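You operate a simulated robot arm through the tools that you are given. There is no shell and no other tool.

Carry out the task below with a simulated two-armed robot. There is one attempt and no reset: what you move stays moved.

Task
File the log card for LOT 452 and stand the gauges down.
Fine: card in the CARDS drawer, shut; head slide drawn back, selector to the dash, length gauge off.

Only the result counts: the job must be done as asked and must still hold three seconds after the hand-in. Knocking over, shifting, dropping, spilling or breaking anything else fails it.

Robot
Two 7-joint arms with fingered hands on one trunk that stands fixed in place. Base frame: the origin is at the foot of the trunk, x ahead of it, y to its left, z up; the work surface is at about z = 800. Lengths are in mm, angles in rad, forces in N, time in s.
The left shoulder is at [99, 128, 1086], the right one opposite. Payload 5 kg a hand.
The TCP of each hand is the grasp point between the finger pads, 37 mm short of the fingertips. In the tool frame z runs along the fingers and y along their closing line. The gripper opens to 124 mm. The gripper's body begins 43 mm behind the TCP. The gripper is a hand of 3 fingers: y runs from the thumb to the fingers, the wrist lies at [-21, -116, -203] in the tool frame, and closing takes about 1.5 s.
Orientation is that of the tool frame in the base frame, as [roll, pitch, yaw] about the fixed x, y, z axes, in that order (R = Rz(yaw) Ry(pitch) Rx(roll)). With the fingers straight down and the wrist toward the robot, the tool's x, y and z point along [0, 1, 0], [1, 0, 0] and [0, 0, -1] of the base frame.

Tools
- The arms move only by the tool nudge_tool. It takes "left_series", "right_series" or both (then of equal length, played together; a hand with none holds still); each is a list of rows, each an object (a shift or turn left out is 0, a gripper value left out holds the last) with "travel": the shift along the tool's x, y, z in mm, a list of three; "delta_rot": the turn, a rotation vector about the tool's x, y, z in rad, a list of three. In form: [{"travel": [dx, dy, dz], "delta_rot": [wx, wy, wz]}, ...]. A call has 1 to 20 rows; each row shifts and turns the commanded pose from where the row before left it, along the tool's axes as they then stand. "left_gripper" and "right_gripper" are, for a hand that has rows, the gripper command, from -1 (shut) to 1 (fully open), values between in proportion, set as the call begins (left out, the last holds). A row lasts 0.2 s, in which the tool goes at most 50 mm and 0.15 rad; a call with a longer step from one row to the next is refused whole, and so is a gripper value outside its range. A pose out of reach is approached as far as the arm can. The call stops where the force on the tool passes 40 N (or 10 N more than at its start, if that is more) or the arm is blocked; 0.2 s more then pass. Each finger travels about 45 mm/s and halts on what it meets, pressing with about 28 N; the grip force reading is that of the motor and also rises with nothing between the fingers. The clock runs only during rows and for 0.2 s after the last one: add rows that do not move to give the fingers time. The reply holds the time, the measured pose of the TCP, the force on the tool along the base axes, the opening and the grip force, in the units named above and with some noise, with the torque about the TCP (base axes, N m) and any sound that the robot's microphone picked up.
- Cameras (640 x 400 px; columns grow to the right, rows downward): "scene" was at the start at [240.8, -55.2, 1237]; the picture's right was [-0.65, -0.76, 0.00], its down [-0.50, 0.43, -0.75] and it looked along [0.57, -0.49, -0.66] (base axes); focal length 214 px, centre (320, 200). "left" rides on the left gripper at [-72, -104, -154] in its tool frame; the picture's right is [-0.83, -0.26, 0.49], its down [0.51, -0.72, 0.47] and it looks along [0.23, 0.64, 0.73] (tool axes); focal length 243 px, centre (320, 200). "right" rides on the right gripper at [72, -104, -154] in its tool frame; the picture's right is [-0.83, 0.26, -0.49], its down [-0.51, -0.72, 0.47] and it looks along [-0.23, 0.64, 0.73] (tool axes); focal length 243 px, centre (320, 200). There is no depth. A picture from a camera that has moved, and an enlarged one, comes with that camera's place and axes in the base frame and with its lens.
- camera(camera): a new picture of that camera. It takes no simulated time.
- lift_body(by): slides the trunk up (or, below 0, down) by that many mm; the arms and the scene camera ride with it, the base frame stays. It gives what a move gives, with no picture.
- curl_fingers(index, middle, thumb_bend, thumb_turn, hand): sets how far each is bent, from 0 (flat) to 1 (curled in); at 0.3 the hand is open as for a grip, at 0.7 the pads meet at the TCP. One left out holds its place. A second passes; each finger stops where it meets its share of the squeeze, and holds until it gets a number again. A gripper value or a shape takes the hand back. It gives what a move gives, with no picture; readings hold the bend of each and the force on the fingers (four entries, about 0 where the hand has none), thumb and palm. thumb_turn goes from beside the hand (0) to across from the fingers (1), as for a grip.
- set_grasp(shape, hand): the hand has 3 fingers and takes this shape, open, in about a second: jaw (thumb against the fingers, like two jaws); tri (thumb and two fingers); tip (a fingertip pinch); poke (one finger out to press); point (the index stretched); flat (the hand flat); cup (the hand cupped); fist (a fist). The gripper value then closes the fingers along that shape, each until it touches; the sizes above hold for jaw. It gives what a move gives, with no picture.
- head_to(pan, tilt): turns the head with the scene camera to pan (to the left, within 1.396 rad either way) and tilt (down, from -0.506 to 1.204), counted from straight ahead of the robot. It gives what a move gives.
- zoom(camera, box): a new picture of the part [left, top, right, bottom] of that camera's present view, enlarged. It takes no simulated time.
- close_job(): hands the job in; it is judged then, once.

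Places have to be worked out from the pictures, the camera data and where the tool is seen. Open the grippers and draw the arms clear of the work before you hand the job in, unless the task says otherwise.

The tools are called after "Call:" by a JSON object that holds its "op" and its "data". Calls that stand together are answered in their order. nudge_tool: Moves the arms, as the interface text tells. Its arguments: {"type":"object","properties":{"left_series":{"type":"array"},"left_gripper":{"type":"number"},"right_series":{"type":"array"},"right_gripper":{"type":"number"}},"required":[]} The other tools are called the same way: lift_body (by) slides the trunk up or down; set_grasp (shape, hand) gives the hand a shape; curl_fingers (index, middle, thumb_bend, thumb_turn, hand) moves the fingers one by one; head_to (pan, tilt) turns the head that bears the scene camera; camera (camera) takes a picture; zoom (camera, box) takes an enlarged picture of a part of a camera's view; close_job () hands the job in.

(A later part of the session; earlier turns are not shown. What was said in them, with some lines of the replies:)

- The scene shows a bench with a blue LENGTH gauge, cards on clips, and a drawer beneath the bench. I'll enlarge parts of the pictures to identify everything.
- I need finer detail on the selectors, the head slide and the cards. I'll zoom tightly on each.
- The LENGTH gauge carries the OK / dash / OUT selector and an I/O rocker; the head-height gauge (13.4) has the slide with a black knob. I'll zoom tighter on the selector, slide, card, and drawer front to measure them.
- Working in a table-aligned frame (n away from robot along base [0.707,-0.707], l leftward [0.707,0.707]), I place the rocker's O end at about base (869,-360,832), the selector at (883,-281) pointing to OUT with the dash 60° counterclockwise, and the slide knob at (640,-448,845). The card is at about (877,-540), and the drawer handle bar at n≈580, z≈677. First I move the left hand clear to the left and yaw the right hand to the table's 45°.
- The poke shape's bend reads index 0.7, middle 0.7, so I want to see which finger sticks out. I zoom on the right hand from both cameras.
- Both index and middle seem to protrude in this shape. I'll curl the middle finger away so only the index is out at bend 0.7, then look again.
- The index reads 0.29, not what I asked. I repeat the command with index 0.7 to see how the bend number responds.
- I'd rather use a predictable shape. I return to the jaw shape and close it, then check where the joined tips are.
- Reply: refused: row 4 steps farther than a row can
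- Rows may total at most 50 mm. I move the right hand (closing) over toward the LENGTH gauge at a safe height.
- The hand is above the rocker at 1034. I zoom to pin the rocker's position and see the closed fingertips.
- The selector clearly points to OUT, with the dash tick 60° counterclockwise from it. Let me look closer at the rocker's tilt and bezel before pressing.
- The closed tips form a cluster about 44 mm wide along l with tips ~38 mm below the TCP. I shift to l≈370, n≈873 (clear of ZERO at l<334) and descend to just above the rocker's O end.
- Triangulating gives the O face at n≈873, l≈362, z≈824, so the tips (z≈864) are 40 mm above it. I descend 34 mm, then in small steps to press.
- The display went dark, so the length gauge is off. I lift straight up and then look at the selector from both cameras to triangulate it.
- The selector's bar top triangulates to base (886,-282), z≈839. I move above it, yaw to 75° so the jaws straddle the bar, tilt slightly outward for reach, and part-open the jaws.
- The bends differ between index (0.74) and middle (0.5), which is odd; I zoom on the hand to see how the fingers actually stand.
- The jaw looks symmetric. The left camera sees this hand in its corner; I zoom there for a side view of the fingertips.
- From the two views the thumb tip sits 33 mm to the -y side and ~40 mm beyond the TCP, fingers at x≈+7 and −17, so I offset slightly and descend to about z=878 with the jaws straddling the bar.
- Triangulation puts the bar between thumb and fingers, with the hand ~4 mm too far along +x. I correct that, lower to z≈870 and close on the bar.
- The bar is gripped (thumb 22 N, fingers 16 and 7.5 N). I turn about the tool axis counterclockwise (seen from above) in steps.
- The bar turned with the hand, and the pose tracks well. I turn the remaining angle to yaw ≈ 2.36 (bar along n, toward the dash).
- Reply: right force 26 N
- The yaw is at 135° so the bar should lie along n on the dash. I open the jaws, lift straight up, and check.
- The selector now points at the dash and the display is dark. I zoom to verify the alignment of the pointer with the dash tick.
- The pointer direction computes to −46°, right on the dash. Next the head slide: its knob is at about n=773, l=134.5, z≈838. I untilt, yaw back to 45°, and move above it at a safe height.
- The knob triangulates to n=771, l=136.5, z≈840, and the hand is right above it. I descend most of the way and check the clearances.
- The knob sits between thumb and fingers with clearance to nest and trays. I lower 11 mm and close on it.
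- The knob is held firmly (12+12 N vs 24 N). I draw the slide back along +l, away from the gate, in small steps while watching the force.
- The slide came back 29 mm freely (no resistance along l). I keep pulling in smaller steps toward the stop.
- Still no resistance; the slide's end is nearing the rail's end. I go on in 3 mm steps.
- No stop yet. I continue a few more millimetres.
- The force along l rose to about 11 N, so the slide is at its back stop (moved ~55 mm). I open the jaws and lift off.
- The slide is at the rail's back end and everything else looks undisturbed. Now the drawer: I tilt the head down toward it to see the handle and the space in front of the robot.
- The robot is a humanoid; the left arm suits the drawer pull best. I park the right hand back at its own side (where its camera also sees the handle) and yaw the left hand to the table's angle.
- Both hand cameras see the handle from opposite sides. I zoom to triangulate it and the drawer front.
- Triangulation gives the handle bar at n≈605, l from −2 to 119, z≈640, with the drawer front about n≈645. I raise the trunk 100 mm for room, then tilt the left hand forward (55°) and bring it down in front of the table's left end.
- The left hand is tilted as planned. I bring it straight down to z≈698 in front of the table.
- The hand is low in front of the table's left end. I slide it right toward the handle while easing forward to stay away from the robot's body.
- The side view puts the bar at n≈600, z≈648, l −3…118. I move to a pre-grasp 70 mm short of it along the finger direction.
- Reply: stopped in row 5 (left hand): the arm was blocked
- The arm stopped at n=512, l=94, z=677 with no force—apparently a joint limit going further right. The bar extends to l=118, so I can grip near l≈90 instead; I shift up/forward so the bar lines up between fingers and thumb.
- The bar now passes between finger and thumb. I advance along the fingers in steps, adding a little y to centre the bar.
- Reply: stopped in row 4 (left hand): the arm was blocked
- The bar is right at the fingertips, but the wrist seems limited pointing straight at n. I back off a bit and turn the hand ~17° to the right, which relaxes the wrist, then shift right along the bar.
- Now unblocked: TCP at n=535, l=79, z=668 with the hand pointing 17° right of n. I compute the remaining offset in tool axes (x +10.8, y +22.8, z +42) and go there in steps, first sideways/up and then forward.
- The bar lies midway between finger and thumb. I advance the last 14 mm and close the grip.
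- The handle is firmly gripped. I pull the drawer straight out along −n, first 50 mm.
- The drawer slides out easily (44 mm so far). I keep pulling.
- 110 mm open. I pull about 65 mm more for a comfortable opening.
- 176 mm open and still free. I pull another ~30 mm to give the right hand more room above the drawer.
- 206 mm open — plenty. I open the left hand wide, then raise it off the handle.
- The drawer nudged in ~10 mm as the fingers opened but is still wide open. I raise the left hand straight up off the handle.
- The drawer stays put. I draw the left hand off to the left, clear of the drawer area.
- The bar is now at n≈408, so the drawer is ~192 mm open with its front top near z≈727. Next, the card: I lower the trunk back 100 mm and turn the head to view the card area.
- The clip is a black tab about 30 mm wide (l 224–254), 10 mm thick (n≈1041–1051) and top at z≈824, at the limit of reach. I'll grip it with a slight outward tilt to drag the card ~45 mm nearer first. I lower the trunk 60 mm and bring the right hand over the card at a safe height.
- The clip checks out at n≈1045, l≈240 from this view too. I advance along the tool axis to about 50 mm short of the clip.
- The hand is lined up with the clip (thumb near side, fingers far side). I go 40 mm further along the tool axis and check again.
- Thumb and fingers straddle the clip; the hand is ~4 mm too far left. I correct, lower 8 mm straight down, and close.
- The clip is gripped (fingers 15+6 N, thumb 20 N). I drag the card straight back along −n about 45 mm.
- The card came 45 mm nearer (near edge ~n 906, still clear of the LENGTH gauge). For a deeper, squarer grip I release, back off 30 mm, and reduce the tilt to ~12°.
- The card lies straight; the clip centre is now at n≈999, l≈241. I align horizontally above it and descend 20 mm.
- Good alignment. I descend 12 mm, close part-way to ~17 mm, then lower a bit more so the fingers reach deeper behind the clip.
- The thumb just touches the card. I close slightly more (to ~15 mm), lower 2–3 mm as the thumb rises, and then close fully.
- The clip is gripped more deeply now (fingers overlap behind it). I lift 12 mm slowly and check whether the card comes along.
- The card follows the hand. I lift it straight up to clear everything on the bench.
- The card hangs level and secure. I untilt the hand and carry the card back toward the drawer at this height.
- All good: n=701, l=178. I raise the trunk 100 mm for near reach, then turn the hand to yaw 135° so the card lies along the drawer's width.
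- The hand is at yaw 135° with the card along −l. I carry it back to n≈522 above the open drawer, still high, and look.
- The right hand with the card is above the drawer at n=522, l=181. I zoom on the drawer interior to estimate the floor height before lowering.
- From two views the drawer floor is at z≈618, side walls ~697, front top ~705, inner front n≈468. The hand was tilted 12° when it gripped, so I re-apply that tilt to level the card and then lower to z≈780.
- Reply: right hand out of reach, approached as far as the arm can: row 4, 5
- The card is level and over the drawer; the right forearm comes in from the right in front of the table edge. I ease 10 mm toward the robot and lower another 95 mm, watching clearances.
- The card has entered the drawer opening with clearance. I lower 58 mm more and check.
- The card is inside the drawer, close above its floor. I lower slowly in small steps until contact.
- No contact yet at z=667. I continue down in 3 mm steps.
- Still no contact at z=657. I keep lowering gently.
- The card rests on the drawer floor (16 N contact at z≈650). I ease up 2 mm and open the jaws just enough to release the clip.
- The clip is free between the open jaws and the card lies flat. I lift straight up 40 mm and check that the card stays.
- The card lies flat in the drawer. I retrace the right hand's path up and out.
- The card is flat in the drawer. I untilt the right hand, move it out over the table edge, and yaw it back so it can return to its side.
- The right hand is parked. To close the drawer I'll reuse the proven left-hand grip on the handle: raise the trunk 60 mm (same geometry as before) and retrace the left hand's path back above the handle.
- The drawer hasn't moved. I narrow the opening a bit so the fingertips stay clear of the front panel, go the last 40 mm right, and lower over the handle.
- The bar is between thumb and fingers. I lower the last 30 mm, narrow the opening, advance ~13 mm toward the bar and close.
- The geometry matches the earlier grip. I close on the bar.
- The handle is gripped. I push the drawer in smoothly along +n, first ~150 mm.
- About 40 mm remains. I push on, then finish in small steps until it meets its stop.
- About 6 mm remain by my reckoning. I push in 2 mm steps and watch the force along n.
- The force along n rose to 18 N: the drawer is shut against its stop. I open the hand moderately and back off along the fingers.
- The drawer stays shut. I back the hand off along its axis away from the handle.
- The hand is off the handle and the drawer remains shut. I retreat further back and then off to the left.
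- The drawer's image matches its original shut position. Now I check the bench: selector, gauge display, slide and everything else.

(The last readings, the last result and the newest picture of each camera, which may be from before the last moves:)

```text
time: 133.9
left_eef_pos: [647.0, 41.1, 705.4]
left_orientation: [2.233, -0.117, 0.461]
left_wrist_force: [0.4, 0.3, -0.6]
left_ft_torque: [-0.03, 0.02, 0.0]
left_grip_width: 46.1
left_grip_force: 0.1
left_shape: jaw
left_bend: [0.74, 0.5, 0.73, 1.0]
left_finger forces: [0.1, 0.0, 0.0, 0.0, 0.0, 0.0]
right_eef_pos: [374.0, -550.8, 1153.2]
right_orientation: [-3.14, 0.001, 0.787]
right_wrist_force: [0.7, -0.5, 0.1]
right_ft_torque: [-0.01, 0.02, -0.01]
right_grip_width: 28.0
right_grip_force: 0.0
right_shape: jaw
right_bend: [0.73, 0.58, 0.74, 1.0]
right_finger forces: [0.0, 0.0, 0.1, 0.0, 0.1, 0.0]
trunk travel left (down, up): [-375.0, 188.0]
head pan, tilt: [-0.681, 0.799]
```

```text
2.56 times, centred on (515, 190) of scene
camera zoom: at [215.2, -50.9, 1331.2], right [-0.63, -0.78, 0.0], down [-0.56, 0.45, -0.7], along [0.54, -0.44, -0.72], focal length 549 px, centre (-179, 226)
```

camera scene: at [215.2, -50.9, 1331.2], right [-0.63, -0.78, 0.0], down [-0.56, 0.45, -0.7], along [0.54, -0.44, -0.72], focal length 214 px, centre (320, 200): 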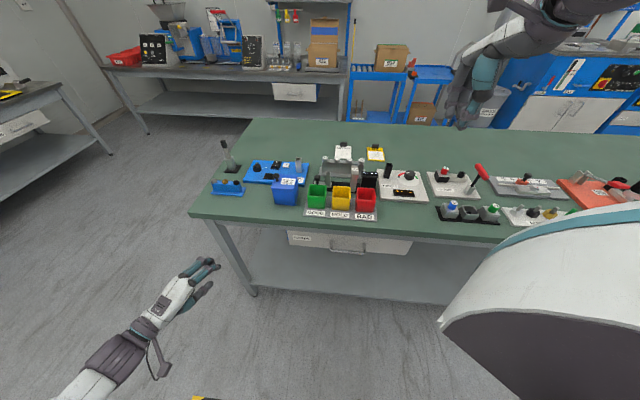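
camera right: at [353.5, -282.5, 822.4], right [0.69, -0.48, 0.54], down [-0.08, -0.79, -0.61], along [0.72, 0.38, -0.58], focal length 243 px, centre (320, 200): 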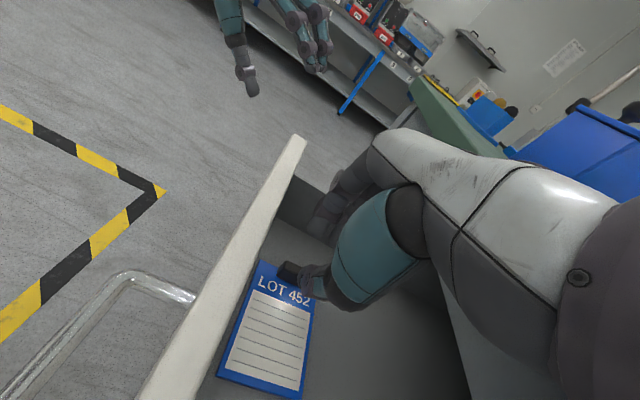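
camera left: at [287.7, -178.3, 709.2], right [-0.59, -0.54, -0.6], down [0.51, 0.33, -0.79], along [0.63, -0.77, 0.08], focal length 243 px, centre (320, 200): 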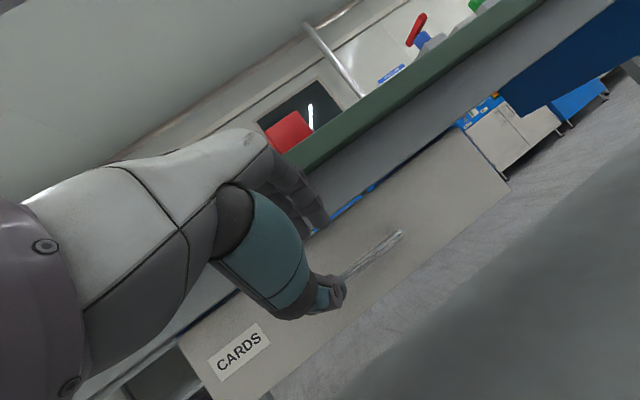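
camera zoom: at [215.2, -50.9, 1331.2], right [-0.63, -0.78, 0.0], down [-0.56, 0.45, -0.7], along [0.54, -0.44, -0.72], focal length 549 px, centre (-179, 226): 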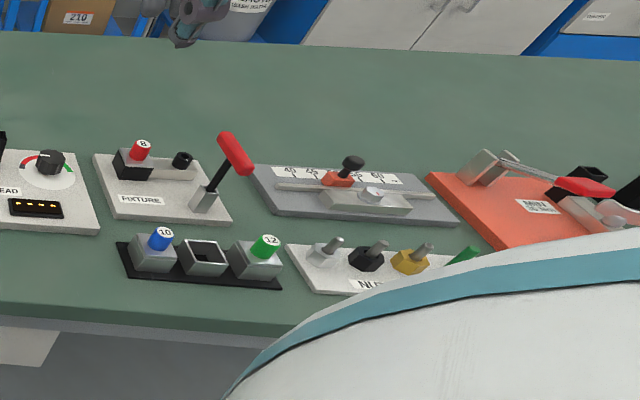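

Everything checks: selector at the dash, display dark, slide at the back end, other items untouched, drawer shut. I open both grippers fully and draw the left hand a bit further away and up.

Call:
{"op": "nudge_tool", "data": {"left_gripper": 1, "right_gripper": 1, "left_series": [{"travel": [-6, -11, -15]}, {"travel": [4.7, 31.3, -24.4]}, {"travel": [4.7, 31.3, -24.4]}, {"travel": [4.7, 31.3, -24.4]}, {"travel": [4.7, 31.3, -24.4]}, {"travel": [0, 0, 0]}, {"travel": [0, 0, 0]}, {"travel": [0, 0, 0]}], "right_series": [{"travel": [0, 0, 0]}, {"travel": [0, -20, 0]}, {"travel": [0, -20, 0]}, {"travel": [0, 0, 0]}, {"travel": [0, 0, 0]}, {"travel": [0, 0, 0]}, {"travel": [0, 0, 0]}, {"travel": [0, 0, 0]}]}}

Call:
{"op": "camera", "data": {"camera": "scene"}}

Call:
{"op": "zoom", "data": {"camera": "scene", "box": [270, 210, 430, 270]}}

Call:
{"op": "zoom", "data": {"camera": "scene", "box": [255, 150, 295, 185]}}

Call:
{"op": "zoom", "data": {"camera": "scene", "box": [325, 155, 385, 200]}}

```text
time: 135.7
left_eef_pos: [633.1, 56.1, 863.9]
left_orientation: [2.233, -0.116, 0.458]
left_wrist_force: [0.0, 0.2, 0.3]
left_ft_torque: [-0.01, 0.0, 0.0]
left_grip_width: 123.7
left_grip_force: 0.1
left_shape: jaw
left_bend: [0.3, 0.3, 0.3, 0.98]
left_finger forces: [0.0, 0.0, 0.1, 0.1, 0.0, 0.1]
right_eef_pos: [351.4, -531.3, 1157.7]
right_orientation: [-3.138, 0.0, 0.789]
right_wrist_force: [-0.1, 1.1, 0.0]
right_ft_torque: [0.0, -0.05, 0.0]
right_grip_width: 123.5
right_grip_force: 0.0
right_shape: jaw
right_bend: [0.3, 0.3, 0.3, 0.98]
right_finger forces: [0.1, 0.0, 0.0, 0.0, 0.0, 0.0]
right hand out of reach, approached as far as the arm can: row 3
trunk travel left (down, up): [-375.0, 188.0]
head pan, tilt: [-0.681, 0.799]
```

```text
taken
camera scene: at [215.0, -51.0, 1331.3], right [-0.63, -0.78, 0.0], down [-0.56, 0.45, -0.7], along [0.54, -0.44, -0.72], focal length 214 px, centre (320, 200)
```

scene: 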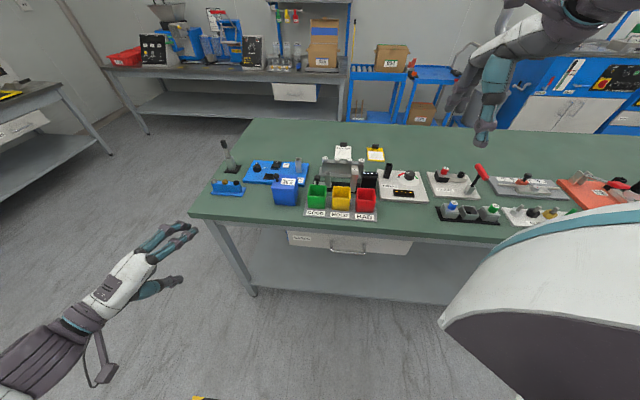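

```text
4.00 times, centred on (350, 240) of scene
camera zoom: at [215.0, -51.0, 1331.3], right [-0.63, -0.78, 0.0], down [-0.56, 0.45, -0.7], along [0.54, -0.44, -0.72], focal length 858 px, centre (200, 40)
```

zoom: 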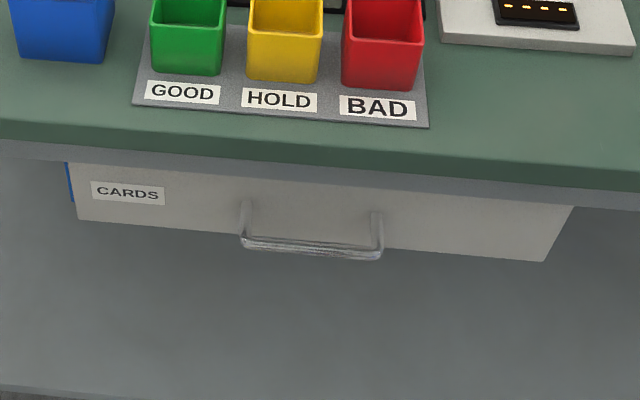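

```text
11.43 times, centred on (275, 168) of scene
camera zoom: at [215.0, -51.0, 1331.3], right [-0.63, -0.78, 0.0], down [-0.56, 0.45, -0.7], along [0.54, -0.44, -0.72], focal length 2451 px, centre (834, 571)
```

zoom: 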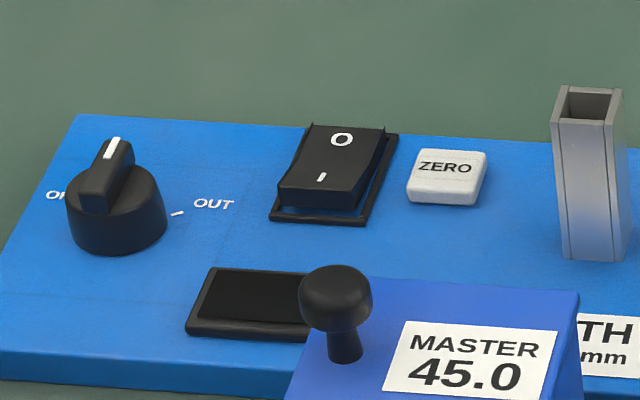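

```text
8.89 times, centred on (355, 178) of scene
camera zoom: at [215.0, -51.0, 1331.3], right [-0.63, -0.78, 0.0], down [-0.56, 0.45, -0.7], along [0.54, -0.44, -0.72], focal length 1906 px, centre (9, 400)
```

zoom: 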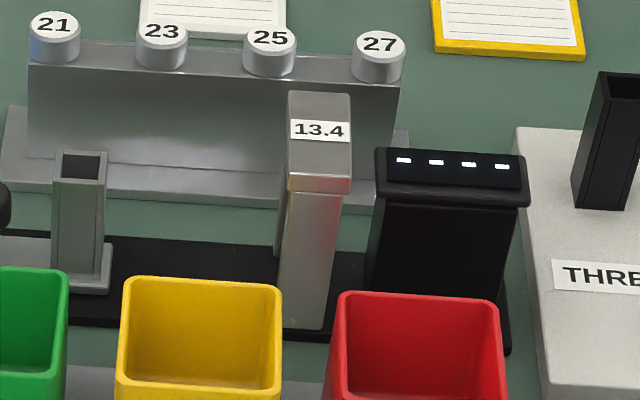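

All goals are confirmed in the latest pictures: the LOT 452 card is in the shut CARDS drawer, the head slide is back, the selector is on the dash, the length gauge display is dark with the rocker at O, and both hands are open and clear. I hand the job in.

Call:
{"op": "close_job", "data": {}}

```text
The job is handed in.
```

The LOT 452 log card is filed in the CARDS drawer and the gauges are stood down. I've handed the job in but don't have the verdict.

- **Card:** it lies flat on the drawer floor. The drawer is pushed against its stop, and the camera view matches how it looked shut at the start.
- **Head slide:** drawn back about 55 mm, away from the 13.4 gate, until it met its stop.
- **Selector:** turned from OUT to the dash. I measured its pointer within about 1° of the mark.
- **Length gauge:** rocker pressed to O, and the display is dark.

I dragged the card about 45 mm along the bench before lifting it, because its clip was at the edge of reach. The final pictures show nothing else on the bench moved or knocked over. Both hands are open and clear of the work.
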